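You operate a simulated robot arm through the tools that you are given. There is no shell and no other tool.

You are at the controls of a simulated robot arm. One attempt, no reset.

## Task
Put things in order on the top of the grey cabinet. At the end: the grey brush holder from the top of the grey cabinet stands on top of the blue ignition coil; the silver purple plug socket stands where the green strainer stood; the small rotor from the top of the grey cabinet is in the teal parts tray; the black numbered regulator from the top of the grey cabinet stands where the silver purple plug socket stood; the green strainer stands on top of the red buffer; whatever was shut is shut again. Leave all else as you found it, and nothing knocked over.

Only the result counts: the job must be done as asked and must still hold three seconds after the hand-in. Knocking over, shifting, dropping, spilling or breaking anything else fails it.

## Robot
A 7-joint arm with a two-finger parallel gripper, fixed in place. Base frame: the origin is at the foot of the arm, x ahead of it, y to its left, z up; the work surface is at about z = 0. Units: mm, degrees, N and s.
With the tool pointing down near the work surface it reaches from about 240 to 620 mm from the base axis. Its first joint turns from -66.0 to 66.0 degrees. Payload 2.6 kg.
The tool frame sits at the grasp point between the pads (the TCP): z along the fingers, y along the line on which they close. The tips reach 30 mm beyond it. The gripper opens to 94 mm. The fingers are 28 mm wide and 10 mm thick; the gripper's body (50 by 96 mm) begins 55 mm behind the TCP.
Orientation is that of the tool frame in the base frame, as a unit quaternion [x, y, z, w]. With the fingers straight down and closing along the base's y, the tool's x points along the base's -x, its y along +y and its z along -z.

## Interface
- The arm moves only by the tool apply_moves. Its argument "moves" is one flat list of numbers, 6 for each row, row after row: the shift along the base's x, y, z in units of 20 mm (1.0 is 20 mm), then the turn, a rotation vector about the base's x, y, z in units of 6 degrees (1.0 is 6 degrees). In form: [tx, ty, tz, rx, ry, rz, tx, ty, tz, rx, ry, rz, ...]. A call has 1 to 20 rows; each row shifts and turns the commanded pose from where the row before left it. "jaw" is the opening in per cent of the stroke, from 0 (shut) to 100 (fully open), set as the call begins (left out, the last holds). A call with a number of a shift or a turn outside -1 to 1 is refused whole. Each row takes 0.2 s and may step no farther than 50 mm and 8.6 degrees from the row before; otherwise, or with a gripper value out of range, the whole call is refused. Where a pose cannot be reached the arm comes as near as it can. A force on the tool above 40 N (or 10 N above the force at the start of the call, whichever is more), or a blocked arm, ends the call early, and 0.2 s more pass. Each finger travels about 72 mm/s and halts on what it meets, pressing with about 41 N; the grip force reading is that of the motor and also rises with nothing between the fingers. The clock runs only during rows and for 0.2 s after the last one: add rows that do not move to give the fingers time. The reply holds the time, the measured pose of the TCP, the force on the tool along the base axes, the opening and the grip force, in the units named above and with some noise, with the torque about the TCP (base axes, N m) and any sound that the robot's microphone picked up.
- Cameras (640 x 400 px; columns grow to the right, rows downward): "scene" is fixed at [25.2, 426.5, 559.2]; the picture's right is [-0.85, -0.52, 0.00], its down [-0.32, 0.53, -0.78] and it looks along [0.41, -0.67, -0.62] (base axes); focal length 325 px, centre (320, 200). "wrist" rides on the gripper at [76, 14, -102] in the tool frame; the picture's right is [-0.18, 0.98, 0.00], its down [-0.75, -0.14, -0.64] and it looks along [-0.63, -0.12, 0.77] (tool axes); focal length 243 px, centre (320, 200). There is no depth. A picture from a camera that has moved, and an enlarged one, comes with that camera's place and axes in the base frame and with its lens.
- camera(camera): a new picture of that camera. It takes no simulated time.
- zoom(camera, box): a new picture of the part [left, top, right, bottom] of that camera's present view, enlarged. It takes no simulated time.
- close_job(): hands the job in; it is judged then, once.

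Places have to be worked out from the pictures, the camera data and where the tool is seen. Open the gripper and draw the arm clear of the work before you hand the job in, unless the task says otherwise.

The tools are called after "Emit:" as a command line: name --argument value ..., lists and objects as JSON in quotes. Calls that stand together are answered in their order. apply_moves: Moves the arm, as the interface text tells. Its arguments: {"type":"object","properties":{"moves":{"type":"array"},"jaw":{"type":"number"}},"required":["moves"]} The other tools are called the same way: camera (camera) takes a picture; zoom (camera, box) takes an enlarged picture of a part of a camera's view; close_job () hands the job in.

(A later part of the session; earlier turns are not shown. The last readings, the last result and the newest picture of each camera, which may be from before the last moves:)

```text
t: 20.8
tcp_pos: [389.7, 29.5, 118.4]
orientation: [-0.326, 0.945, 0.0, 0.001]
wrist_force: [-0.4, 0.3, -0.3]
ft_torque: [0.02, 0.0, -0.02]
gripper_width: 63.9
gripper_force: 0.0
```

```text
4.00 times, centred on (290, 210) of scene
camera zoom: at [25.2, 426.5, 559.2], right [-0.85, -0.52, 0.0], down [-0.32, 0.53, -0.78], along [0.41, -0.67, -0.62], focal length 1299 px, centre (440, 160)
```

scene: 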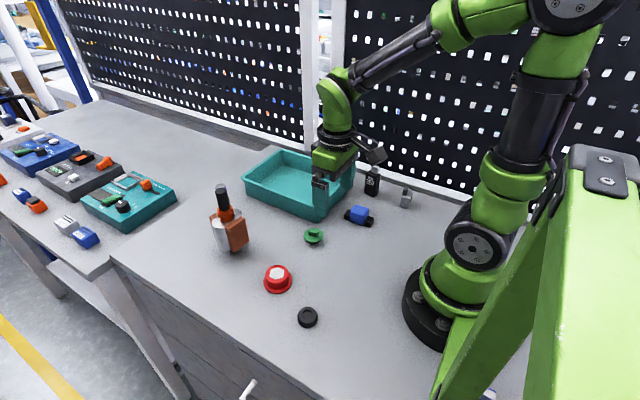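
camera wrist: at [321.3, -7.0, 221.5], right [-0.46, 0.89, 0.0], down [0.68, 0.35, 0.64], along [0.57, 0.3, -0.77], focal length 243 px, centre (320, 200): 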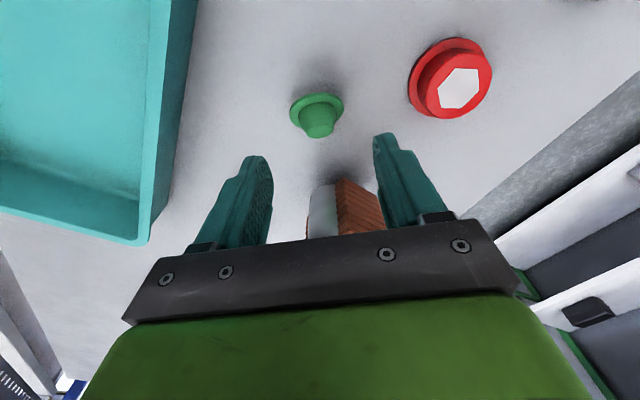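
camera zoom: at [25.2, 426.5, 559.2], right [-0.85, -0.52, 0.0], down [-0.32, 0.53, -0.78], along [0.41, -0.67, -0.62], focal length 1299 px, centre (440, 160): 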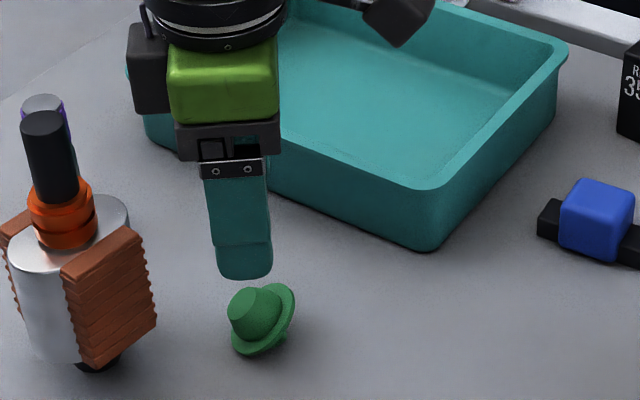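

Alignment looks good; I shift ~4 mm in −y and lower around the strainer in two steps.

Emit:
apply_moves --moves '[-0.06, -0.19, -0.9, 0, 0, 0, 0, 0, -0.9, 0, 0, 0, 0, 0, -0.9, 0, 0, 0, 0, 0, -0.7, 0, 0, 0, 0, 0, 0, 0, 0, 0]'

Emit:
zoom --camera "wrist" --box '[220, 70, 420, 240]'

Emit:
zoom --camera "scene" --box '[250, 190, 330, 260]'

```text
t: 22.0
tcp_pos: [386.8, 22.5, 50.3]
orientation: [-0.324, 0.946, 0.0, 0.0]
wrist_force: [0.3, -0.3, 0.8]
ft_torque: [-0.03, 0.01, 0.01]
gripper_width: 64.0
gripper_force: 0.1
```

```text
2.35 times, centred on (320, 155) of wrist
camera zoom: at [318.8, -12.6, 153.3], right [-0.46, 0.89, 0.0], down [0.68, 0.35, 0.64], along [0.57, 0.29, -0.77], focal length 571 px, centre (320, 306)
```

zoom: 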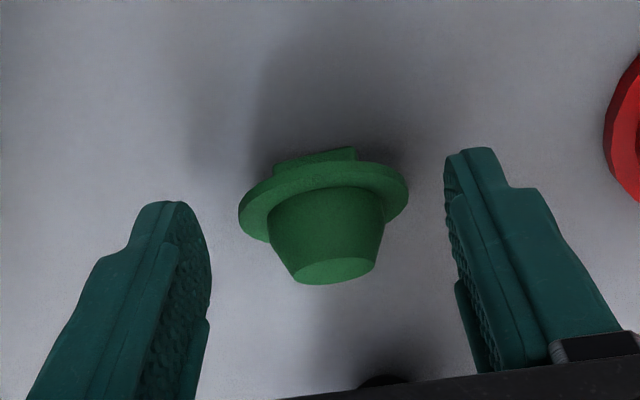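

```text
5.71 times, centred on (290, 225) of scene
camera zoom: at [25.2, 426.5, 559.2], right [-0.85, -0.52, 0.0], down [-0.32, 0.53, -0.78], along [0.41, -0.67, -0.62], focal length 1855 px, centre (491, 57)
```

zoom: 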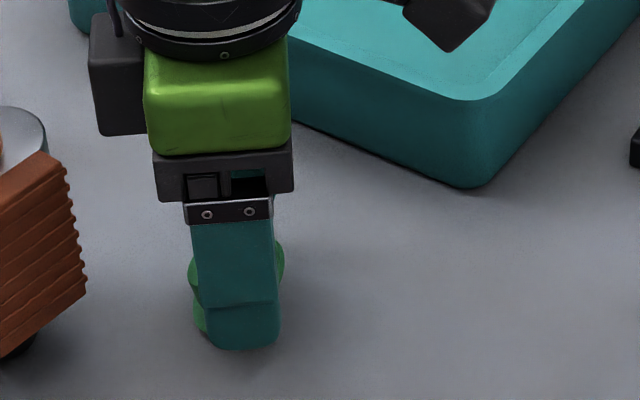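

The strainer sits centred between the fingers, handle underneath and parallel to the closing line. I lower 18 mm more and close on the disc rim.

Emit:
apply_moves --moves '[0, 0, -0.5, 0, 0, 0, 0, 0, -0.38, 0, 0, 0, 0, 0, 0, 0, 0, 0]'

Emit:
apply_moves --moves '[0, 0, 0, 0, 0, 0, 0, 0, 0, 0, 0, 0]' --jaw 35

Emit:
zoom --camera "wrist" --box '[220, 70, 420, 240]'

```text
t: 22.8
tcp_pos: [387.4, 23.9, 32.1]
orientation: [-0.325, 0.946, 0.0, 0.0]
wrist_force: [-0.6, -0.4, -0.3]
ft_torque: [-0.02, -0.04, -0.01]
gripper_width: 63.7
gripper_force: 0.1
```

```text
t: 23.4
tcp_pos: [387.1, 23.6, 32.9]
orientation: [-0.324, 0.946, -0.001, 0.0]
wrist_force: [-0.4, 0.5, 0.3]
ft_torque: [-0.02, -0.01, 0.0]
gripper_width: 44.8
gripper_force: 41.1
```

```text
2.35 times, centred on (320, 155) of wrist
camera zoom: at [318.7, -12.3, 135.3], right [-0.46, 0.89, 0.0], down [0.68, 0.35, 0.64], along [0.57, 0.29, -0.77], focal length 571 px, centre (320, 306)
```

zoom: 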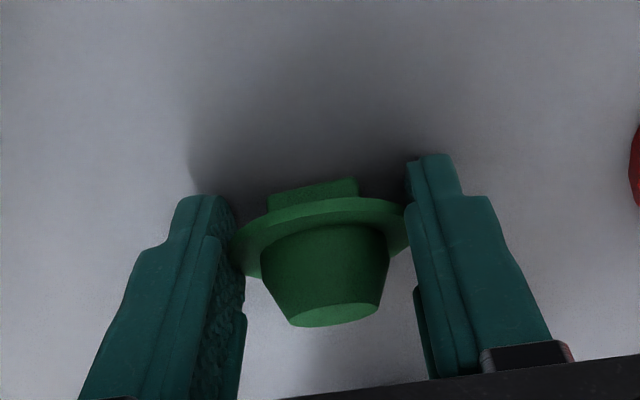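

Rim grip holds at 44.8 mm. I lift slowly 40 mm and check that it stays held.

Emit:
apply_moves --moves '[0, 0, 0.2, 0, 0, 0, 0, 0, 0.4, 0, 0, 0, 0, 0, 0.5, 0, 0, 0, 0, 0, 0.5, 0, 0, 0, 0, 0, 0.4, 0, 0, 0, 0, 0, 0, 0, 0, 0]'

Emit:
zoom --camera "wrist" --box '[220, 70, 420, 240]'

Emit:
zoom --camera "scene" --box '[240, 160, 340, 250]'

```text
t: 24.8
tcp_pos: [388.3, 23.4, 73.1]
orientation: [-0.324, 0.946, -0.001, 0.0]
wrist_force: [-0.4, -0.3, -0.1]
ft_torque: [0.0, -0.05, 0.01]
gripper_width: 44.3
gripper_force: 41.1
```

```text
2.35 times, centred on (320, 155) of wrist
camera zoom: at [319.9, -12.6, 175.9], right [-0.46, 0.89, 0.0], down [0.68, 0.35, 0.64], along [0.57, 0.29, -0.77], focal length 571 px, centre (320, 306)
```

zoom: 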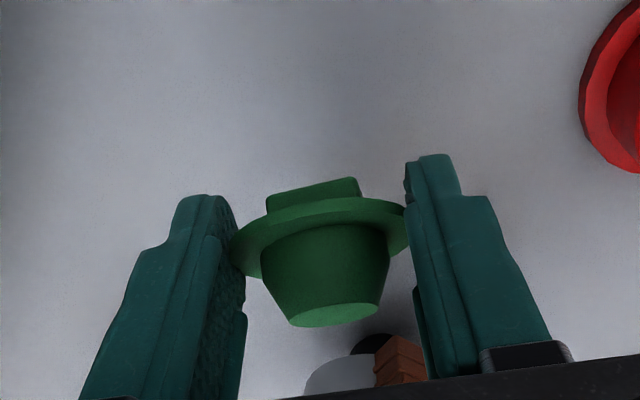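

```text
4.44 times, centred on (290, 205) of scene
camera zoom: at [25.2, 426.5, 559.2], right [-0.85, -0.52, 0.0], down [-0.32, 0.53, -0.78], along [0.41, -0.67, -0.62], focal length 1443 px, centre (453, 178)
```

zoom: 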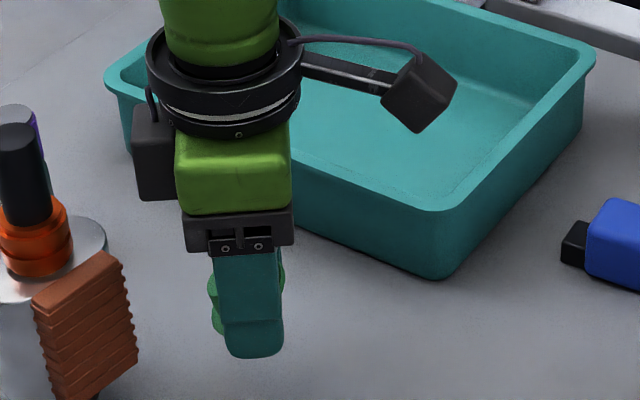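

The strainer is held firmly. I carry it slowly to a free area around (300, −15) and unwind the yaw to 0.

Emit:
apply_moves --moves '[-0.17, -0.07, 0.1, 0, 0, -0.25, -0.34, -0.146, 0.1, 0, 0, -0.49, -0.34, -0.146, 0.1, 0, 0, -0.49, -0.34, -0.146, 0.1, 0, 0, -0.49, -0.34, -0.146, 0.1, 0, 0, -0.49, -0.34, -0.146, 0.1, 0, 0, -0.49, -0.34, -0.146, 0.1, 0, 0, -0.49, -0.34, -0.146, 0.1, 0, 0, -0.49, -0.34, -0.146, 0.1, 0, 0, -0.49, -0.34, -0.146, 0.1, 0, 0, -0.49, -0.34, -0.146, 0.1, 0, 0, -0.49, -0.34, -0.146, 0.1, 0, 0, -0.49, -0.34, -0.146, 0.1, 0, 0, -0.49, -0.17, -0.07, 0.1, 0, 0, -0.24, 0, 0, 0, 0, 0, 0]'

Emit:
camera --camera "wrist"

Emit:
camera --camera "scene"

```text
t: 28.0
tcp_pos: [299.8, -14.6, 101.2]
orientation: [0.004, 1.0, 0.0, 0.0]
wrist_force: [0.1, 0.0, 0.8]
ft_torque: [-0.04, 0.03, 0.01]
gripper_width: 44.1
gripper_force: 41.2
```

```text
taken
camera wrist: at [224.1, 0.2, 203.8], right [0.19, 0.98, 0.0], down [0.75, -0.15, 0.64], along [0.63, -0.12, -0.77], focal length 243 px, centre (320, 200)
```

wrist: 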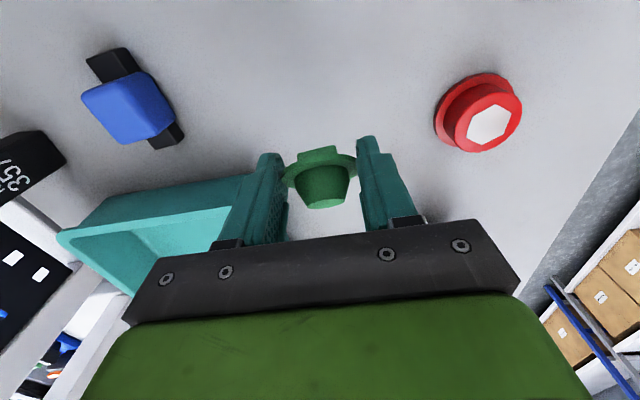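

```text
taken
```

scene: 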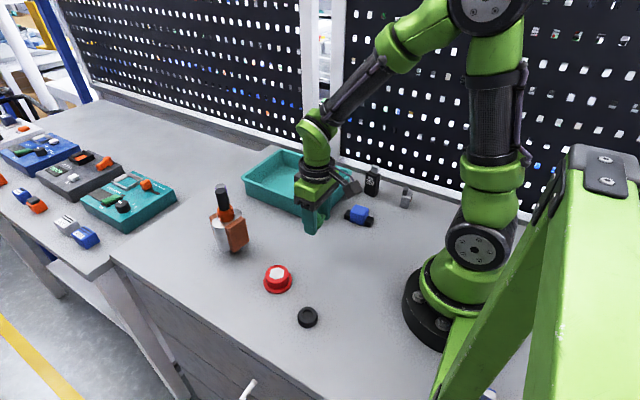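

Still held. Now I tilt the fingers toward the base (rotation about +y), 30° first, and check the arm follows.

Emit:
apply_moves --moves '[0, 0, 0, 0, 0.5, 0, 0, 0, 0, 0, 1, 0, 0, 0, 0, 0, 1, 0, 0, 0, 0, 0, 1, 0, 0, 0, 0, 0, 1, 0, 0, 0, 0, 0, 0.5, 0, 0, 0, 0, 0, 0, 0]'

Emit:
camera --camera "scene"

Emit:
camera --camera "wrist"

```text
t: 29.6
tcp_pos: [298.8, -14.1, 100.0]
orientation: [0.002, 0.966, -0.002, -0.26]
wrist_force: [1.0, -0.5, -0.7]
ft_torque: [0.01, 0.01, 0.01]
gripper_width: 44.4
gripper_force: 40.9
```

```text
taken
```

scene: 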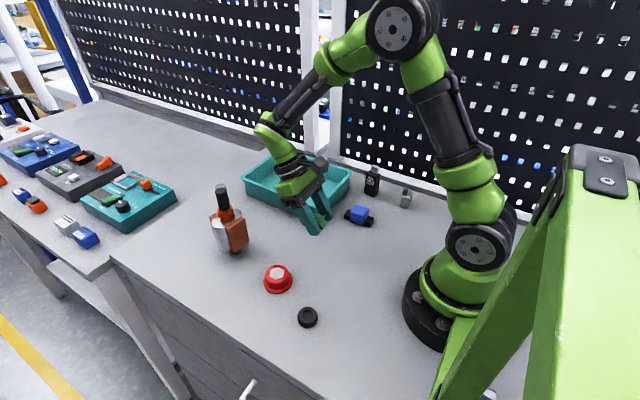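

```text
taken
camera wrist: at [285.8, 0.3, 227.7], right [0.16, 0.98, -0.09], down [0.97, -0.15, 0.18], along [0.16, -0.12, -0.98], focal length 243 px, centre (320, 200)
```

wrist: 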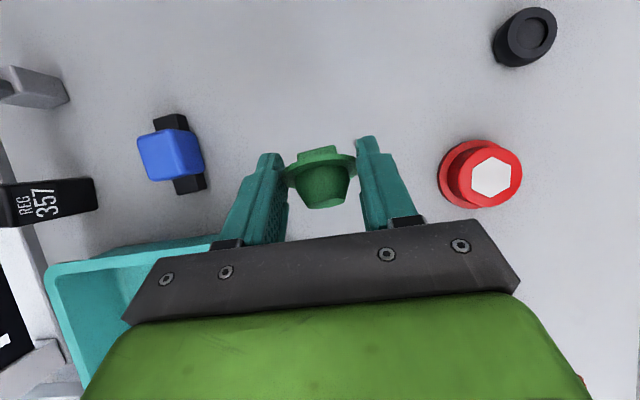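

The tilt works. I continue another 36° to about 66° total.

Emit:
apply_moves --moves '[0, 0, 0, 0, 0.5, 0, 0, 0, 0, 0, 1, 0, 0, 0, 0, 0, 1, 0, 0, 0, 0, 0, 1, 0, 0, 0, 0, 0, 1, 0, 0, 0, 0, 0, 1, 0, 0, 0, 0, 0, 0.5, 0, 0, 0, 0, 0, 0, 0]'

Emit:
camera --camera "scene"

Emit:
camera --camera "wrist"

Emit:
zoom --camera "scene" --box '[260, 170, 360, 260]'

```text
t: 31.4
tcp_pos: [301.1, -14.6, 99.6]
orientation: [0.003, 0.839, 0.0, -0.545]
wrist_force: [-0.1, 0.3, 0.2]
ft_torque: [0.01, 0.01, 0.02]
gripper_width: 44.5
gripper_force: 40.7
```

```text
taken
```

scene: 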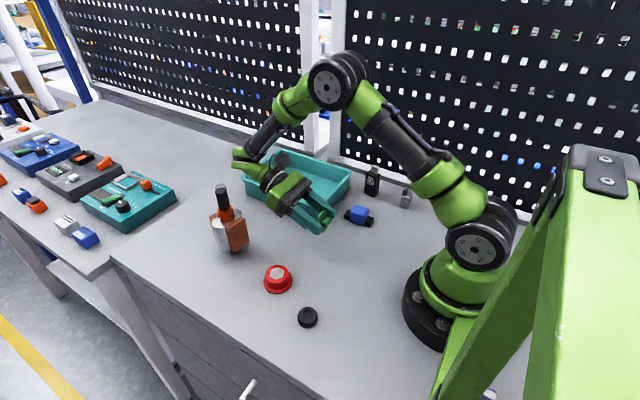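

```text
taken
camera wrist: at [362.8, 0.8, 212.3], right [0.08, 0.98, -0.17], down [0.89, -0.15, -0.43], along [-0.44, -0.12, -0.89], focal length 243 px, centre (320, 200)
```

wrist: 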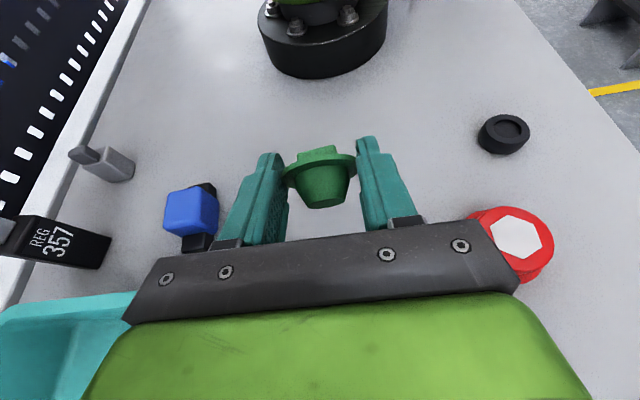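

```text
4.44 times, centred on (310, 215) of scene
camera zoom: at [25.2, 426.5, 559.2], right [-0.85, -0.52, 0.0], down [-0.32, 0.53, -0.78], along [0.41, -0.67, -0.62], focal length 1443 px, centre (364, 133)
```

zoom: 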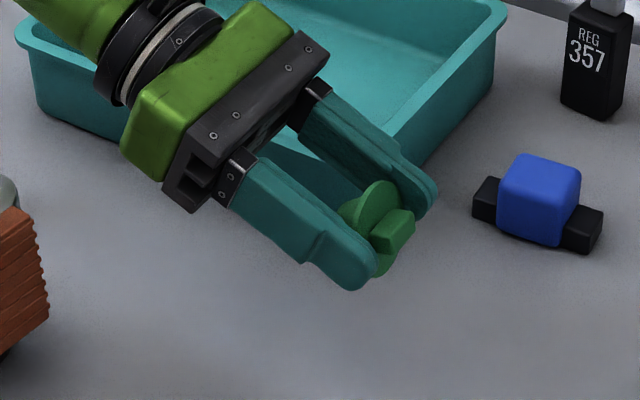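

The wrist tilts to 66° without trouble; the disc is now vertical with its stem pointing outward and slightly down. I lower until the rim nearly touches the table (TCP z≈33).

Emit:
apply_moves --moves '[0, 0, -0.5, 0, 0, 0, 0, 0, -0.6, 0, 0, 0, 0, 0, -0.6, 0, 0, 0, 0, 0, -0.6, 0, 0, 0, 0, 0, -0.5, 0, 0, 0, 0, 0, -0.35, 0, 0, 0, 0, 0, -0.15, 0, 0, 0, 0, 0, 0, 0, 0, 0]'

Emit:
zoom --camera "scene" --box '[260, 180, 380, 290]'

Emit:
camera --camera "wrist"

```text
t: 33.2
tcp_pos: [299.0, -13.3, 36.2]
orientation: [0.003, 0.839, -0.001, -0.544]
wrist_force: [0.2, -0.5, -0.3]
ft_torque: [0.01, 0.02, -0.02]
gripper_width: 44.4
gripper_force: 40.7
```

```text
3.64 times, centred on (320, 235) of scene
camera zoom: at [25.2, 426.5, 559.2], right [-0.85, -0.52, 0.0], down [-0.32, 0.53, -0.78], along [0.41, -0.67, -0.62], focal length 1181 px, centre (320, 73)
```

zoom: 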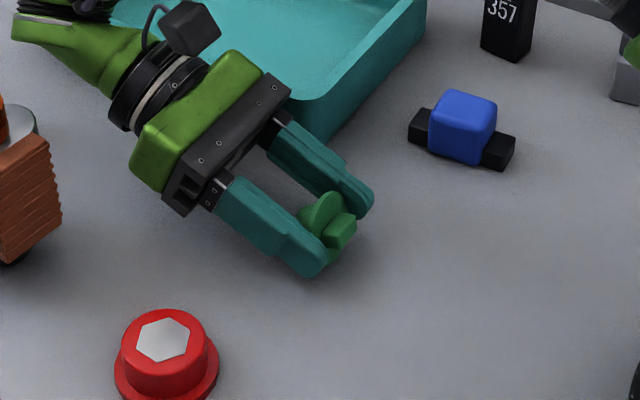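

```text
taken
camera wrist: at [363.9, 1.4, 147.5], right [0.08, 0.98, -0.17], down [0.89, -0.15, -0.43], along [-0.44, -0.12, -0.89], focal length 243 px, centre (320, 200)
```

wrist: 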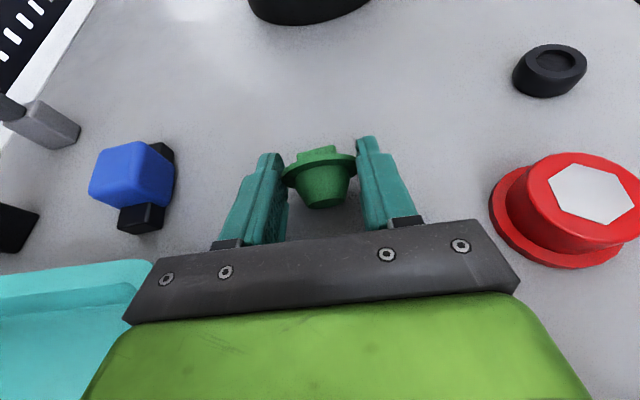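

TCP is at z≈36, a few mm above rim contact. I creep down in small steps watching the force.

Emit:
apply_moves --moves '[0, 0, -0.1, 0, 0, 0, 0, 0, -0.08, 0, 0, 0, 0, 0, 0, 0, 0, 0]'

Emit:
apply_moves --moves '[0, 0, -0.06, 0, 0, 0, 0, 0, 0, 0, 0, 0]'

Emit:
zoom --camera "scene" --box '[290, 220, 350, 260]'

```text
t: 34.0
tcp_pos: [300.6, -12.8, 32.4]
orientation: [0.003, 0.839, -0.001, -0.544]
wrist_force: [-0.2, -0.1, 3.8]
ft_torque: [0.03, 0.06, 0.0]
gripper_width: 44.2
gripper_force: 40.8
```

```text
t: 34.6
tcp_pos: [298.9, -13.9, 32.1]
orientation: [0.003, 0.839, -0.001, -0.544]
wrist_force: [5.1, 0.1, 24.7]
ft_torque: [0.1, 0.32, -0.02]
gripper_width: 44.3
gripper_force: 40.9
```

```text
10.00 times, centred on (320, 240) of scene
camera zoom: at [25.1, 426.5, 559.2], right [-0.85, -0.52, 0.0], down [-0.32, 0.53, -0.78], along [0.41, -0.67, -0.62], focal length 3246 px, centre (320, -200)
```

zoom: 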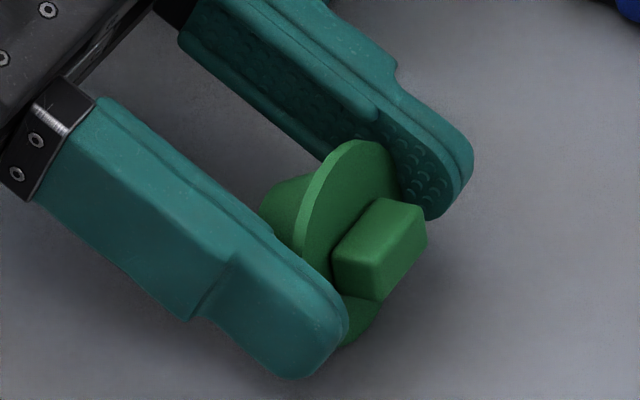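

Contact confirmed (about 25 N). I relieve 1 mm and open the jaws so the strainer settles on its side.

Emit:
apply_moves --moves '[0, 0, 0.06, 0, 0, 0, 0, 0, 0, 0, 0, 0]'

Emit:
apply_moves --moves '[0, 0, 0, 0, 0, 0, 0, 0, 0, 0, 0, 0, 0, 0, 0, 0, 0, 0]' --jaw 68

Emit:
zoom --camera "scene" --box '[290, 220, 350, 260]'

Emit:
zoom --camera "wrist" --box '[220, 70, 420, 240]'

```text
t: 35.2
tcp_pos: [297.8, -13.6, 32.2]
orientation: [0.001, 0.838, -0.002, -0.545]
wrist_force: [0.2, 1.9, 4.4]
ft_torque: [0.1, 0.09, -0.03]
gripper_width: 44.3
gripper_force: 41.3
```

```text
t: 36.0
tcp_pos: [298.5, -14.5, 32.8]
orientation: [0.002, 0.839, -0.002, -0.545]
wrist_force: [-0.4, 0.0, 0.5]
ft_torque: [0.0, -0.02, -0.04]
gripper_width: 64.0
gripper_force: 0.1
```

```text
10.00 times, centred on (320, 240) of scene
camera zoom: at [25.2, 426.5, 559.2], right [-0.85, -0.52, 0.0], down [-0.32, 0.53, -0.78], along [0.41, -0.67, -0.62], focal length 3246 px, centre (320, -200)
```

zoom: 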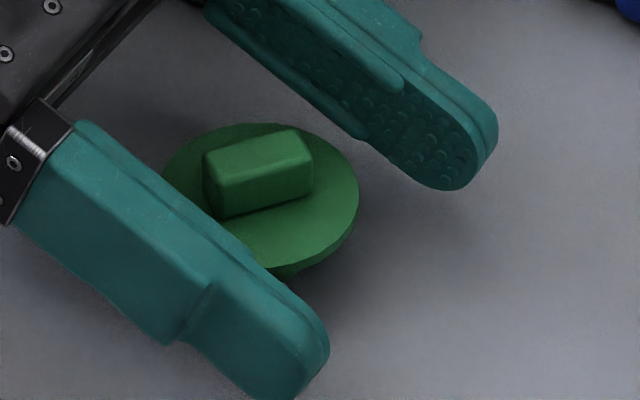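

```text
2.35 times, centred on (320, 155) of wrist
camera zoom: at [362.1, 0.5, 144.1], right [0.08, 0.98, -0.17], down [0.89, -0.15, -0.43], along [-0.44, -0.12, -0.89], focal length 571 px, centre (320, 306)
```

zoom: 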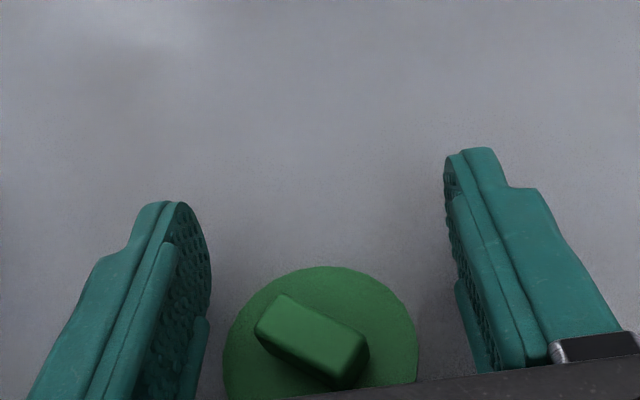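

Excellent: on release the strainer tipped right over and now stands upright, handle on top, between the fingers. I rise straight up, away from it, then untilt.

Emit:
apply_moves --moves '[0, 0, 0.3, 0, 0, 0, 0, 0, 0.6, 0, 0, 0, 0, 0, 1, 0, 0, 0, 0, 0, 1, 0, 0, 0, 0, 0, 1, 0, 0, 0, 0, 0, 0, 0, 0, 0]'

Emit:
zoom --camera "scene" --box '[290, 210, 350, 260]'

Emit:
camera --camera "wrist"

```text
t: 37.4
tcp_pos: [301.2, -15.1, 109.9]
orientation: [0.002, 0.839, -0.001, -0.545]
wrist_force: [-0.5, 0.5, 0.3]
ft_torque: [0.0, 0.02, 0.0]
gripper_width: 63.6
gripper_force: 0.1
```

```text
8.00 times, centred on (320, 235) of scene
camera zoom: at [25.2, 426.5, 559.2], right [-0.85, -0.52, 0.0], down [-0.32, 0.53, -0.78], along [0.41, -0.67, -0.62], focal length 2597 px, centre (320, -80)
```

zoom: 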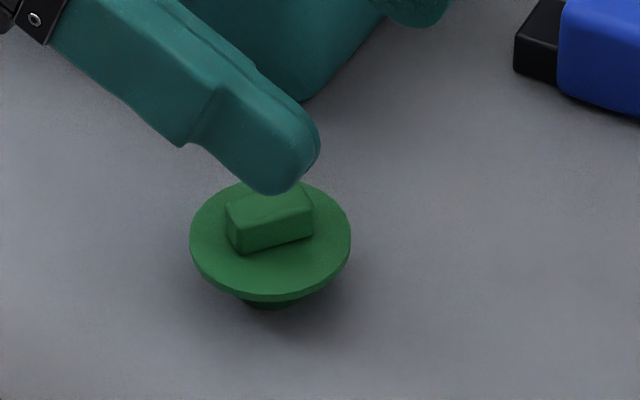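

```text
taken
camera wrist: at [365.2, -0.8, 220.9], right [0.08, 0.98, -0.17], down [0.89, -0.15, -0.43], along [-0.44, -0.12, -0.89], focal length 243 px, centre (320, 200)
```

wrist: 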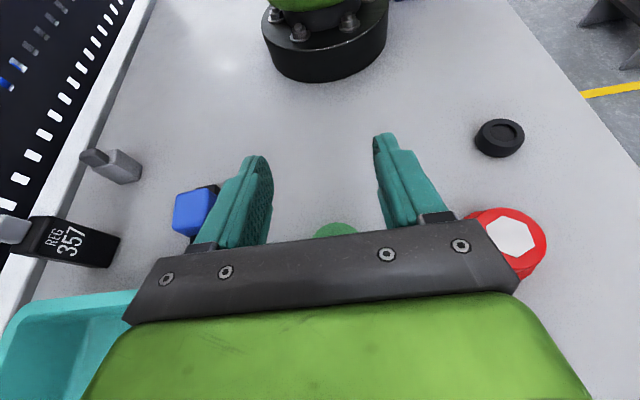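

The strainer stands upright. I untilt the tool back to vertical while moving back for a clear view.

Emit:
apply_moves --moves '[-0.15, 0, 0.2, 0, -1, 0, -0.15, 0, 0.2, 0, -1, 0, -0.15, 0, 0.2, 0, -1, 0, -0.15, 0, 0.2, 0, -1, 0, -0.15, 0, 0.2, 0, -1, 0, -0.15, 0, 0.2, 0, -1, 0, -0.15, 0, 0.2, 0, -1, 0, -0.15, 0, 0.2, 0, -1, 0, -0.15, 0, 0.2, 0, -1, 0, -0.15, 0, 0.2, 0, -1, 0, -0.15, 0, 0.2, 0, -1, 0, 0, 0, 0, 0, 0, 0]'

Emit:
camera --camera "wrist"

Emit:
zoom --camera "wrist" --box '[260, 80, 400, 200]'

```text
t: 40.0
tcp_pos: [267.1, -15.1, 152.9]
orientation: [0.003, 1.0, 0.0, 0.001]
wrist_force: [0.4, 0.8, 0.0]
ft_torque: [0.03, 0.01, 0.02]
gripper_width: 64.1
gripper_force: 0.0
```

```text
taken
camera wrist: at [191.1, 0.2, 256.0], right [0.19, 0.98, 0.0], down [0.75, -0.15, 0.64], along [0.63, -0.12, -0.77], focal length 243 px, centre (320, 200)
```

wrist: 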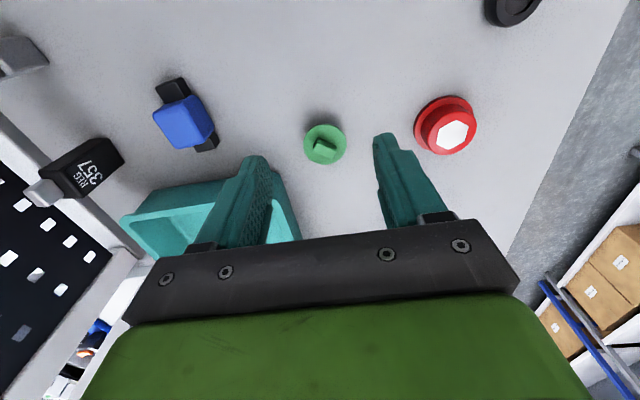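

```text
3.33 times, centred on (330, 140) of wrist
camera zoom: at [191.1, 0.2, 256.0], right [0.19, 0.98, 0.0], down [0.75, -0.15, 0.64], along [0.63, -0.12, -0.77], focal length 809 px, centre (287, 400)
```

zoom: 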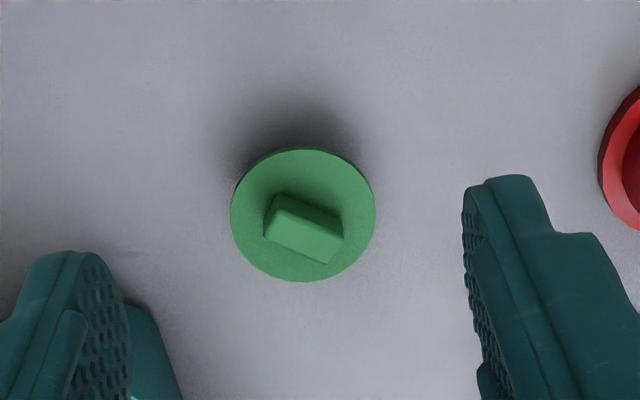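

Strainer stands at about (309.6, −17.4). I move over it, to grip the rim from straight above this time (the grip that proved solid).

Emit:
apply_moves --moves '[0.43, -0.03, -0.8, 0, 0, 0, 0.43, -0.03, -0.8, 0, 0, 0, 0.43, -0.03, -0.8, 0, 0, 0, 0.43, -0.03, -0.8, 0, 0, 0, 0.43, -0.03, -0.8, 0, 0, 0, 0, 0, 0, 0, 0, 0]'

Emit:
zoom --camera "wrist" --box '[220, 70, 420, 240]'

Emit:
zoom --camera "scene" --box '[270, 180, 370, 260]'

```text
t: 41.4
tcp_pos: [310.2, -16.2, 72.7]
orientation: [0.002, 1.0, -0.001, 0.0]
wrist_force: [-0.8, 0.1, 1.0]
ft_torque: [0.0, 0.0, 0.0]
gripper_width: 64.2
gripper_force: 0.0
```

```text
2.35 times, centred on (320, 155) of wrist
camera zoom: at [233.8, -1.9, 175.2], right [0.19, 0.98, 0.0], down [0.75, -0.15, 0.64], along [0.63, -0.12, -0.77], focal length 571 px, centre (320, 306)
```

zoom: 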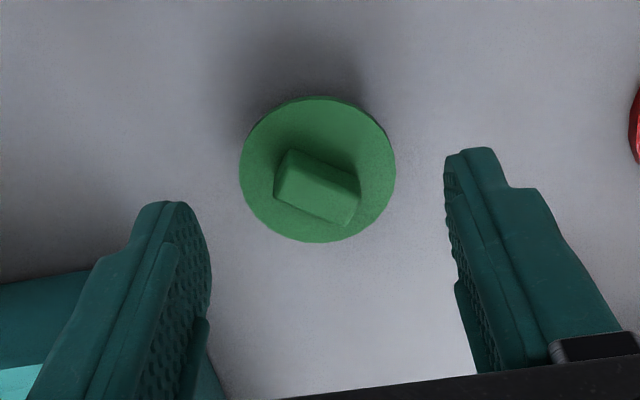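

```text
5.00 times, centred on (320, 220) of scene
camera zoom: at [25.2, 426.5, 559.2], right [-0.85, -0.52, 0.0], down [-0.32, 0.53, -0.78], along [0.41, -0.67, -0.62], focal length 1623 px, centre (320, 100)
```

zoom: 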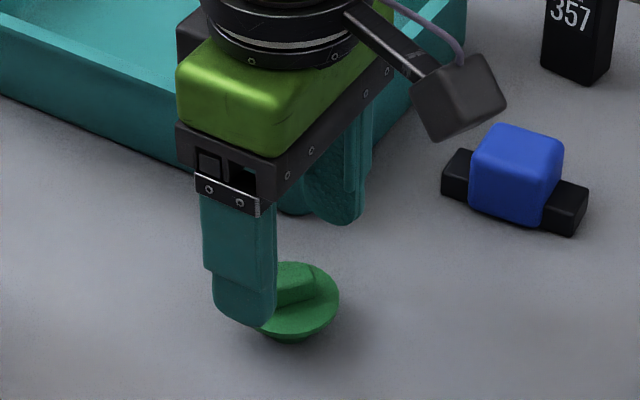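

Centred within ~1 mm. I lower to TCP z≈40 and close on the rim.

Emit:
apply_moves --moves '[0, -0.05, -0.7, 0, 0, 0, 0, 0, -0.6, 0, 0, 0, 0, 0, -0.35, 0, 0, 0, 0, 0, 0, 0, 0, 0]'

Emit:
apply_moves --moves '[0, 0, 0, 0, 0, 0, 0, 0, 0, 0, 0, 0]' --jaw 35

Emit:
zoom --camera "wrist" --box '[220, 70, 420, 240]'

Emit:
zoom --camera "scene" --box '[280, 200, 350, 260]'

```text
t: 42.4
tcp_pos: [308.2, -16.8, 39.5]
orientation: [0.002, 1.0, 0.0, 0.0]
wrist_force: [-0.1, 0.0, -0.3]
ft_torque: [0.03, 0.02, -0.03]
gripper_width: 64.1
gripper_force: 0.1
```

```text
t: 43.0
tcp_pos: [308.9, -18.1, 39.3]
orientation: [0.002, 1.0, 0.001, 0.0]
wrist_force: [-0.2, -0.5, 0.0]
ft_torque: [0.01, -0.02, -0.01]
gripper_width: 44.3
gripper_force: 41.0
```

```text
2.35 times, centred on (320, 155) of wrist
camera zoom: at [232.7, -3.2, 143.2], right [0.19, 0.98, 0.0], down [0.75, -0.15, 0.64], along [0.63, -0.12, -0.77], focal length 571 px, centre (320, 306)
```

zoom: 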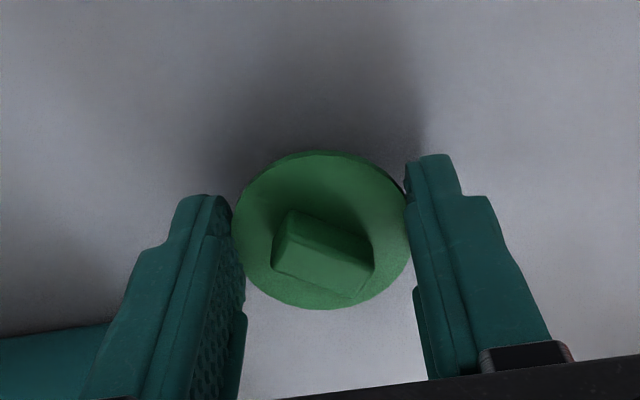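

```text
6.67 times, centred on (315, 230) of scene
camera zoom: at [25.2, 426.5, 559.2], right [-0.85, -0.52, 0.0], down [-0.32, 0.53, -0.78], along [0.41, -0.67, -0.62], focal length 2164 px, centre (353, 0)
```

zoom: 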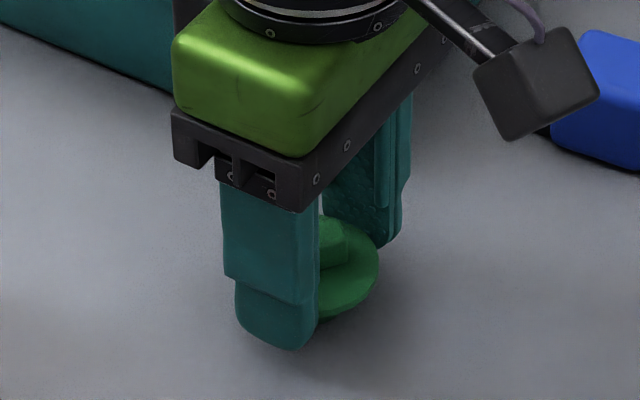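

Gripped at 44.3 mm, disc centred on the TCP. I lift slowly by 60 mm and check.

Emit:
apply_moves --moves '[0, 0, 0.2, 0, 0, 0, 0, 0, 0.4, 0, 0, 0, 0, 0, 0.6, 0, 0, 0, 0, 0, 0.6, 0, 0, 0, 0, 0, 0.6, 0, 0, 0, 0, 0, 0.4, 0, 0, 0, 0, 0, 0.2, 0, 0, 0, 0, 0, 0, 0, 0, 0]'

Emit:
apply_moves --moves '[0.036, 0.2, 0, 0, 0, 0, 0.036, 0.36, 0, 0, 0, 0, 0.036, 0.5, 0, 0, 0, 0, 0.036, 0.5, 0, 0, 0, 0, 0.036, 0.5, 0, 0, 0, 0, 0.036, 0.5, 0, 0, 0, 0, 0.036, 0.5, 0, 0, 0, 0, 0.036, 0.5, 0, 0, 0, 0, 0.036, 0.5, 0, 0, 0, 0, 0.036, 0.5, 0, 0, 0, 0, 0.036, 0.5, 0, 0, 0, 0, 0.036, 0.5, 0, 0, 0, 0, 0.036, 0.4, 0, 0, 0, 0, 0.036, 0.2, 0, 0, 0, 0, 0, 0.1, 0, 0, 0, 0, 0, 0, 0, 0, 0, 0]'

Emit:
camera --camera "wrist"

Emit:
zoom --camera "scene" --box '[220, 190, 340, 310]'

```text
t: 44.8
tcp_pos: [308.7, -15.4, 101.1]
orientation: [0.002, 1.0, 0.0, 0.0]
wrist_force: [-0.3, 0.5, -0.4]
ft_torque: [0.02, 0.0, 0.01]
gripper_width: 44.1
gripper_force: 41.4
```

```text
t: 48.2
tcp_pos: [319.7, 107.9, 100.7]
orientation: [0.003, 1.0, 0.0, 0.0]
wrist_force: [0.4, 0.7, -0.9]
ft_torque: [-0.02, 0.01, 0.0]
gripper_width: 43.9
gripper_force: 41.3
```

```text
taken
camera wrist: at [244.6, 121.3, 203.6], right [0.19, 0.98, 0.0], down [0.75, -0.15, 0.64], along [0.63, -0.12, -0.77], focal length 243 px, centre (320, 200)
```

wrist: 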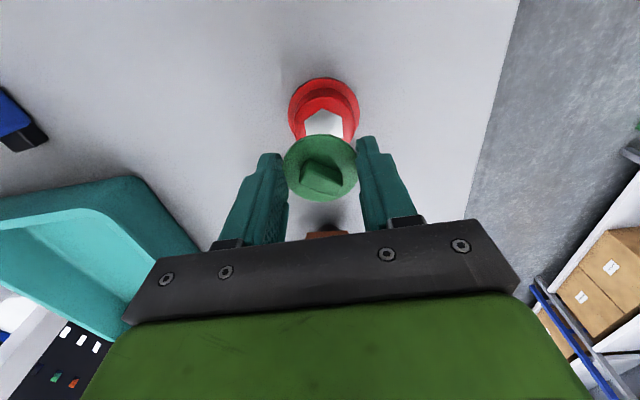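

```text
3.33 times, centred on (280, 250) of scene
camera zoom: at [25.2, 426.5, 559.2], right [-0.85, -0.52, 0.0], down [-0.32, 0.53, -0.78], along [0.41, -0.67, -0.62], focal length 1082 px, centre (453, 33)
```

zoom: 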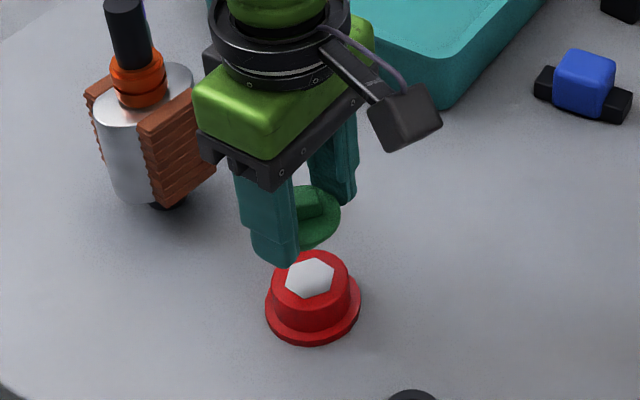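

Held well. Buffer centre is (318.8, 109.8), so I correct (−1.7, +2.8) mm and lower to just above the buffer's top.

Emit:
apply_moves --moves '[-0.085, 0.14, -0.2, 0, 0, 0, 0, 0, -0.4, 0, 0, 0, 0, 0, -0.4, 0, 0, 0, 0, 0, -0.2, 0, 0, 0, 0, 0, 0, 0, 0, 0]'

Emit:
zoom --camera "wrist" --box '[240, 60, 400, 200]'

Emit:
zoom --camera "scene" --box '[240, 220, 320, 300]'

```text
t: 49.4
tcp_pos: [318.2, 110.7, 75.7]
orientation: [0.002, 1.0, 0.0, 0.0]
wrist_force: [0.4, -1.3, 0.0]
ft_torque: [-0.01, 0.03, -0.01]
gripper_width: 44.0
gripper_force: 41.5
```

```text
2.86 times, centred on (320, 130) of wrist
camera zoom: at [241.9, 124.7, 179.6], right [0.19, 0.98, 0.0], down [0.75, -0.14, 0.64], along [0.63, -0.12, -0.77], focal length 693 px, centre (320, 400)
```

zoom: 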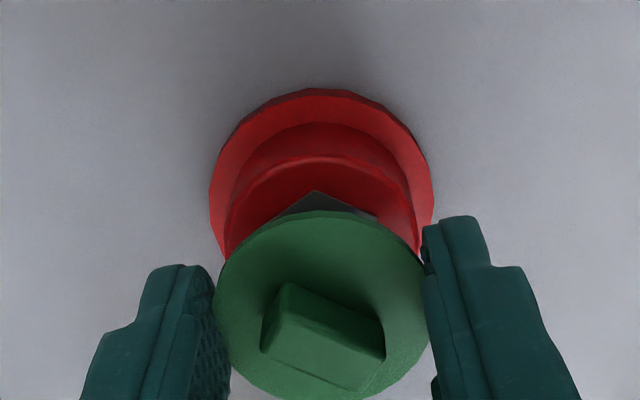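

```text
5.00 times, centred on (280, 260) of scene
camera zoom: at [25.2, 426.5, 559.2], right [-0.85, -0.52, 0.0], down [-0.32, 0.53, -0.78], along [0.41, -0.67, -0.62], focal length 1623 px, centre (520, -100)
```

zoom: 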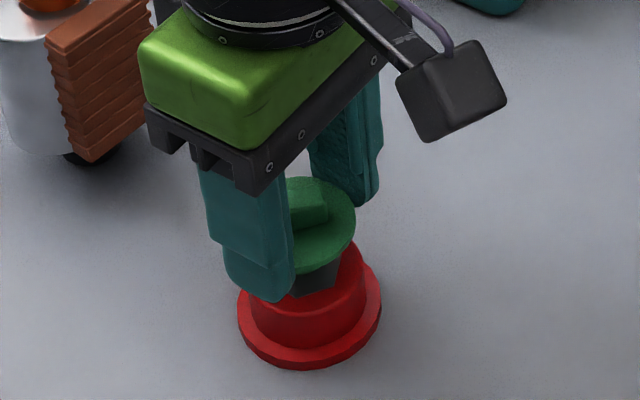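

Aligned with the buffer axis to within about 1 mm. I creep down and watch for contact force.

Emit:
apply_moves --moves '[0, 0, -0.1, 0, 0, 0, 0, 0, -0.1, 0, 0, 0, 0, 0, 0, 0, 0, 0]'

Emit:
apply_moves --moves '[0, 0, -0.05, 0, 0, 0, 0, 0, 0, 0, 0, 0]'

Emit:
apply_moves --moves '[0, 0, -0.05, 0, 0, 0, 0, 0, 0, 0, 0, 0]'

```text
t: 50.2
tcp_pos: [317.7, 110.7, 73.2]
orientation: [0.002, 1.0, 0.0, 0.001]
wrist_force: [-0.3, 0.0, 0.0]
ft_torque: [-0.05, 0.0, -0.01]
gripper_width: 43.7
gripper_force: 40.7
```

```text
t: 50.8
tcp_pos: [317.7, 109.9, 72.1]
orientation: [0.002, 1.0, 0.0, -0.001]
wrist_force: [1.0, -0.4, 0.3]
ft_torque: [-0.01, -0.01, -0.01]
gripper_width: 43.8
gripper_force: 41.1
```

```text
t: 51.4
tcp_pos: [318.0, 111.0, 70.9]
orientation: [0.003, 1.0, 0.0, -0.001]
wrist_force: [0.4, -0.6, 0.3]
ft_torque: [0.02, -0.01, -0.02]
gripper_width: 44.3
gripper_force: 41.4
```

No contact yet at z≈71; I keep creeping in 1 mm steps.

Emit:
apply_moves --moves '[0, 0, -0.05, 0, 0, 0, 0, 0, 0, 0, 0, 0]'

Emit:
apply_moves --moves '[0, 0, -0.05, 0, 0, 0, 0, 0, 0, 0, 0, 0]'

Emit:
zoom --camera "scene" --box '[255, 240, 305, 290]'

```text
t: 52.0
tcp_pos: [318.0, 110.2, 70.3]
orientation: [0.002, 1.0, 0.001, 0.0]
wrist_force: [-1.1, 0.4, 0.0]
ft_torque: [-0.03, 0.02, 0.01]
gripper_width: 43.9
gripper_force: 41.1
```

```text
t: 52.6
tcp_pos: [317.0, 109.9, 68.0]
orientation: [0.002, 1.0, -0.001, 0.0]
wrist_force: [-0.8, -0.4, 0.1]
ft_torque: [-0.02, 0.01, -0.02]
gripper_width: 43.9
gripper_force: 40.9
```

```text
8.00 times, centred on (280, 265) of scene
camera zoom: at [25.2, 426.5, 559.2], right [-0.85, -0.52, 0.0], down [-0.32, 0.53, -0.78], along [0.41, -0.67, -0.62], focal length 2597 px, centre (640, -320)
```

zoom: 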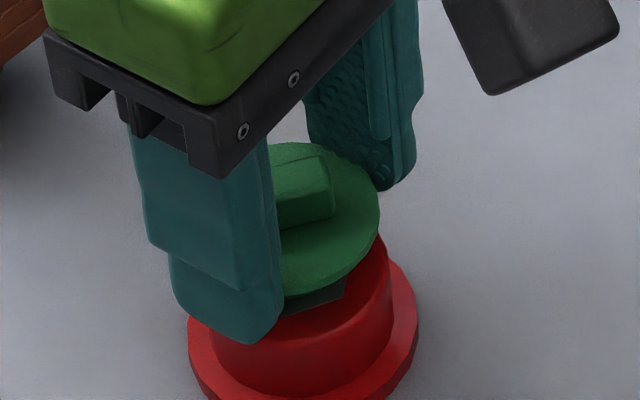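

Still no contact force. I continue creeping down.

Emit:
apply_moves --moves '[0, 0, -0.05, 0, 0, 0, 0, 0, 0, 0, 0, 0]'

Emit:
apply_moves --moves '[0, 0, -0.05, 0, 0, 0, 0, 0, 0, 0, 0, 0]'

Emit:
zoom --camera "wrist" --box '[240, 60, 400, 200]'

```text
t: 53.2
tcp_pos: [319.2, 109.3, 68.4]
orientation: [0.003, 1.0, 0.0, 0.0]
wrist_force: [-1.5, 0.6, 6.5]
ft_torque: [-0.01, 0.02, 0.02]
gripper_width: 43.9
gripper_force: 41.1
```

```text
t: 53.8
tcp_pos: [319.5, 110.4, 67.1]
orientation: [0.003, 1.0, 0.0, 0.001]
wrist_force: [-3.6, -3.0, 29.6]
ft_torque: [-0.1, 0.1, 0.02]
gripper_width: 44.1
gripper_force: 40.8
```

```text
2.86 times, centred on (320, 130) of wrist
camera zoom: at [243.2, 124.8, 169.8], right [0.19, 0.98, 0.0], down [0.75, -0.15, 0.64], along [0.63, -0.12, -0.76], focal length 693 px, centre (320, 400)
```

zoom: 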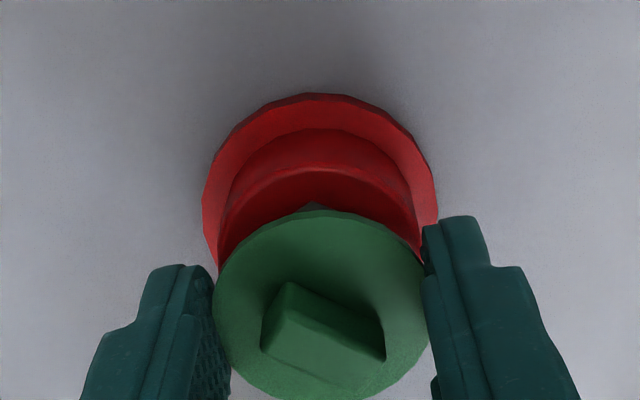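

Contact made (30 N). I relieve by about 1 mm and release.

Emit:
apply_moves --moves '[0, 0, 0.06, 0, 0, 0, 0, 0, 0, 0, 0, 0]'

Emit:
apply_moves --moves '[0, 0, 0, 0, 0, 0, 0, 0, 0, 0, 0, 0]' --jaw 60

Emit:
zoom --camera "wrist" --box '[240, 60, 400, 200]'

Emit:
zoom --camera "scene" --box '[255, 240, 305, 290]'

```text
t: 54.4
tcp_pos: [317.3, 109.9, 68.4]
orientation: [0.003, 1.0, 0.001, -0.001]
wrist_force: [2.4, 0.8, 6.4]
ft_torque: [0.05, -0.13, 0.0]
gripper_width: 44.0
gripper_force: 40.7
```

```text
t: 55.0
tcp_pos: [316.5, 110.1, 67.9]
orientation: [0.003, 1.0, 0.0, -0.001]
wrist_force: [0.1, -0.4, 0.5]
ft_torque: [0.01, -0.01, -0.01]
gripper_width: 56.4
gripper_force: 0.1
```

```text
2.86 times, centred on (320, 130) of wrist
camera zoom: at [241.9, 124.3, 170.6], right [0.19, 0.98, 0.0], down [0.75, -0.15, 0.64], along [0.63, -0.12, -0.77], focal length 693 px, centre (320, 400)
```

zoom: 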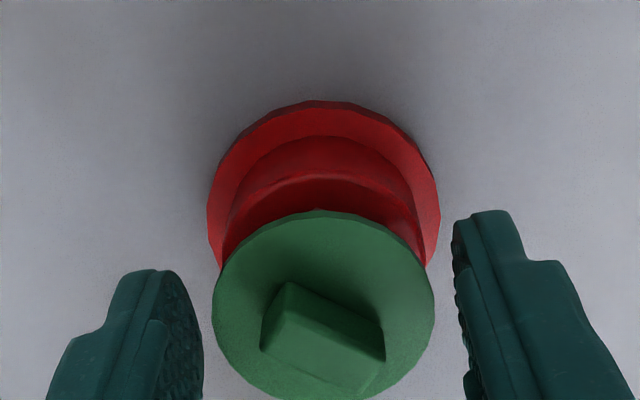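

```text
8.00 times, centred on (280, 265) of scene
camera zoom: at [25.2, 426.5, 559.2], right [-0.85, -0.52, 0.0], down [-0.32, 0.53, -0.78], along [0.41, -0.67, -0.62], focal length 2597 px, centre (640, -320)
```

zoom: 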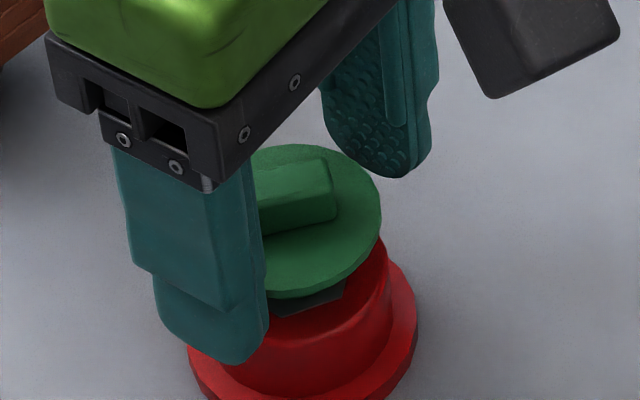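

Released, and the strainer stays on the buffer. I withdraw straight up and check.

Emit:
apply_moves --moves '[0, 0, 0.2, 0, 0, 0, 0, 0, 0.5, 0, 0, 0, 0, 0, 1, 0, 0, 0, 0, 0, 1, 0, 0, 0, 0, 0, 1, 0, 0, 0, -0.5, 0, 0.5, 0, 0, 0, 0, 0, 0, 0, 0, 0]'

Emit:
camera --camera "wrist"

Emit:
zoom --camera "scene" --box '[250, 230, 310, 300]'

Emit:
zoom --camera "wrist" --box '[260, 60, 400, 180]'

```text
t: 56.6
tcp_pos: [307.7, 109.8, 152.4]
orientation: [0.004, 1.0, 0.0, 0.0]
wrist_force: [1.2, 0.4, 0.4]
ft_torque: [0.0, 0.02, 0.03]
gripper_width: 56.3
gripper_force: 0.0
```

```text
taken
camera wrist: at [232.5, 124.4, 255.6], right [0.19, 0.98, 0.0], down [0.75, -0.15, 0.64], along [0.63, -0.12, -0.77], focal length 243 px, centre (320, 200)
```

wrist: 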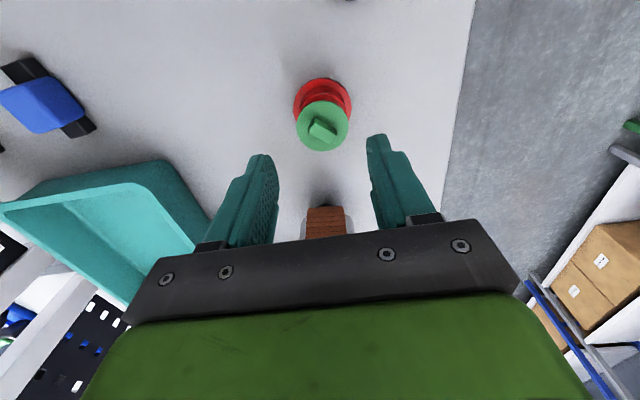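

```text
5.71 times, centred on (280, 265) of scene
camera zoom: at [25.2, 426.5, 559.2], right [-0.85, -0.52, 0.0], down [-0.32, 0.53, -0.78], along [0.41, -0.67, -0.62], focal length 1855 px, centre (549, -171)
```

zoom: 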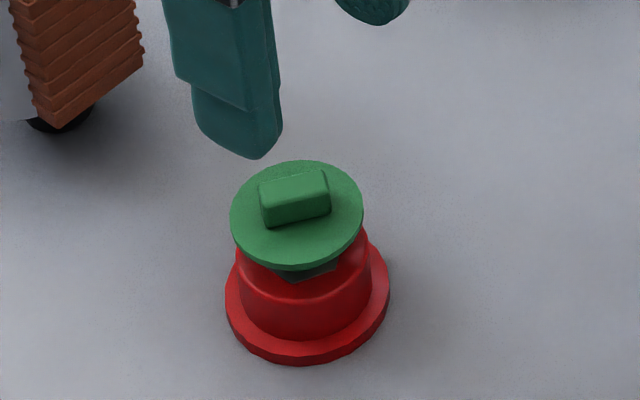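

```text
3.33 times, centred on (330, 120) of wrist
camera zoom: at [232.5, 124.4, 255.6], right [0.19, 0.98, 0.0], down [0.75, -0.15, 0.64], along [0.63, -0.12, -0.77], focal length 809 px, centre (287, 467)
```

zoom: 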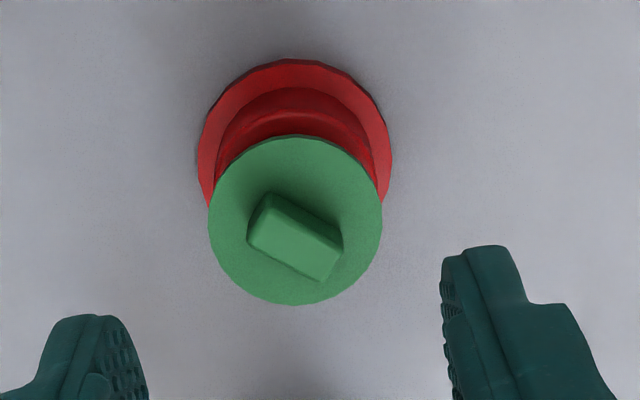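

The strainer stands neatly on the buffer. Next is the plug socket: I rise and move across to view it from close by, keeping well above the tall rotor.

Emit:
apply_moves --moves '[0, -0.2, 0.9, 0, 0, 0, 0, -0.5, 0.9, 0, 0, 0, 0, -0.72, 0.9, 0, 0, 0, 0, -0.72, 0.8, 0, 0, 0, 0.9, -0.72, 0, 0, 0, 0, 0.9, -0.72, 0, 0, 0, 0, 0.9, -0.72, 0, 0, 0, 0, 0.9, -0.72, 0, 0, 0, 0, 0.9, -0.72, 0, 0, 0, 0, 0.9, 0, 0, 0, 0, 0, 0.9, 0, 0, 0, 0, 0, 0.9, 0, 0, 0, 0, 0, 0, 0, 0, 0, 0, 0]' --jaw 60

Emit:
camera --camera "wrist"

Emit:
camera --camera "scene"

```text
t: 59.4
tcp_pos: [450.0, -4.5, 222.6]
orientation: [0.003, 1.0, 0.001, 0.0]
wrist_force: [0.2, -1.5, 0.6]
ft_torque: [-0.02, -0.01, 0.02]
gripper_width: 56.4
gripper_force: 0.1
```

```text
taken
camera wrist: at [374.5, 10.4, 325.3], right [0.19, 0.98, 0.0], down [0.75, -0.15, 0.64], along [0.63, -0.12, -0.77], focal length 243 px, centre (320, 200)
```

wrist: 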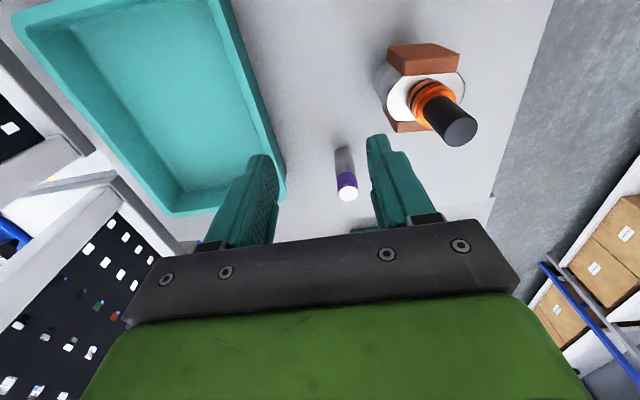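

```text
taken
```

scene: 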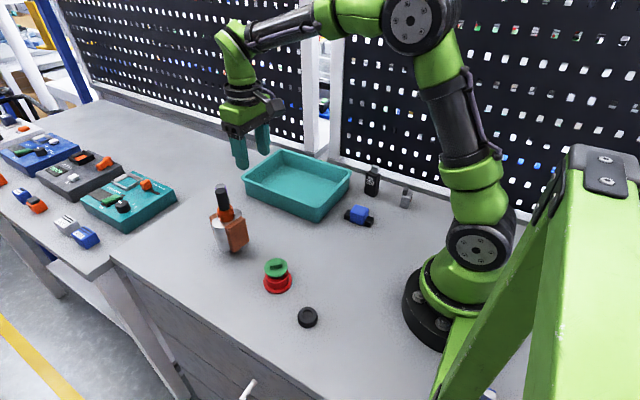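

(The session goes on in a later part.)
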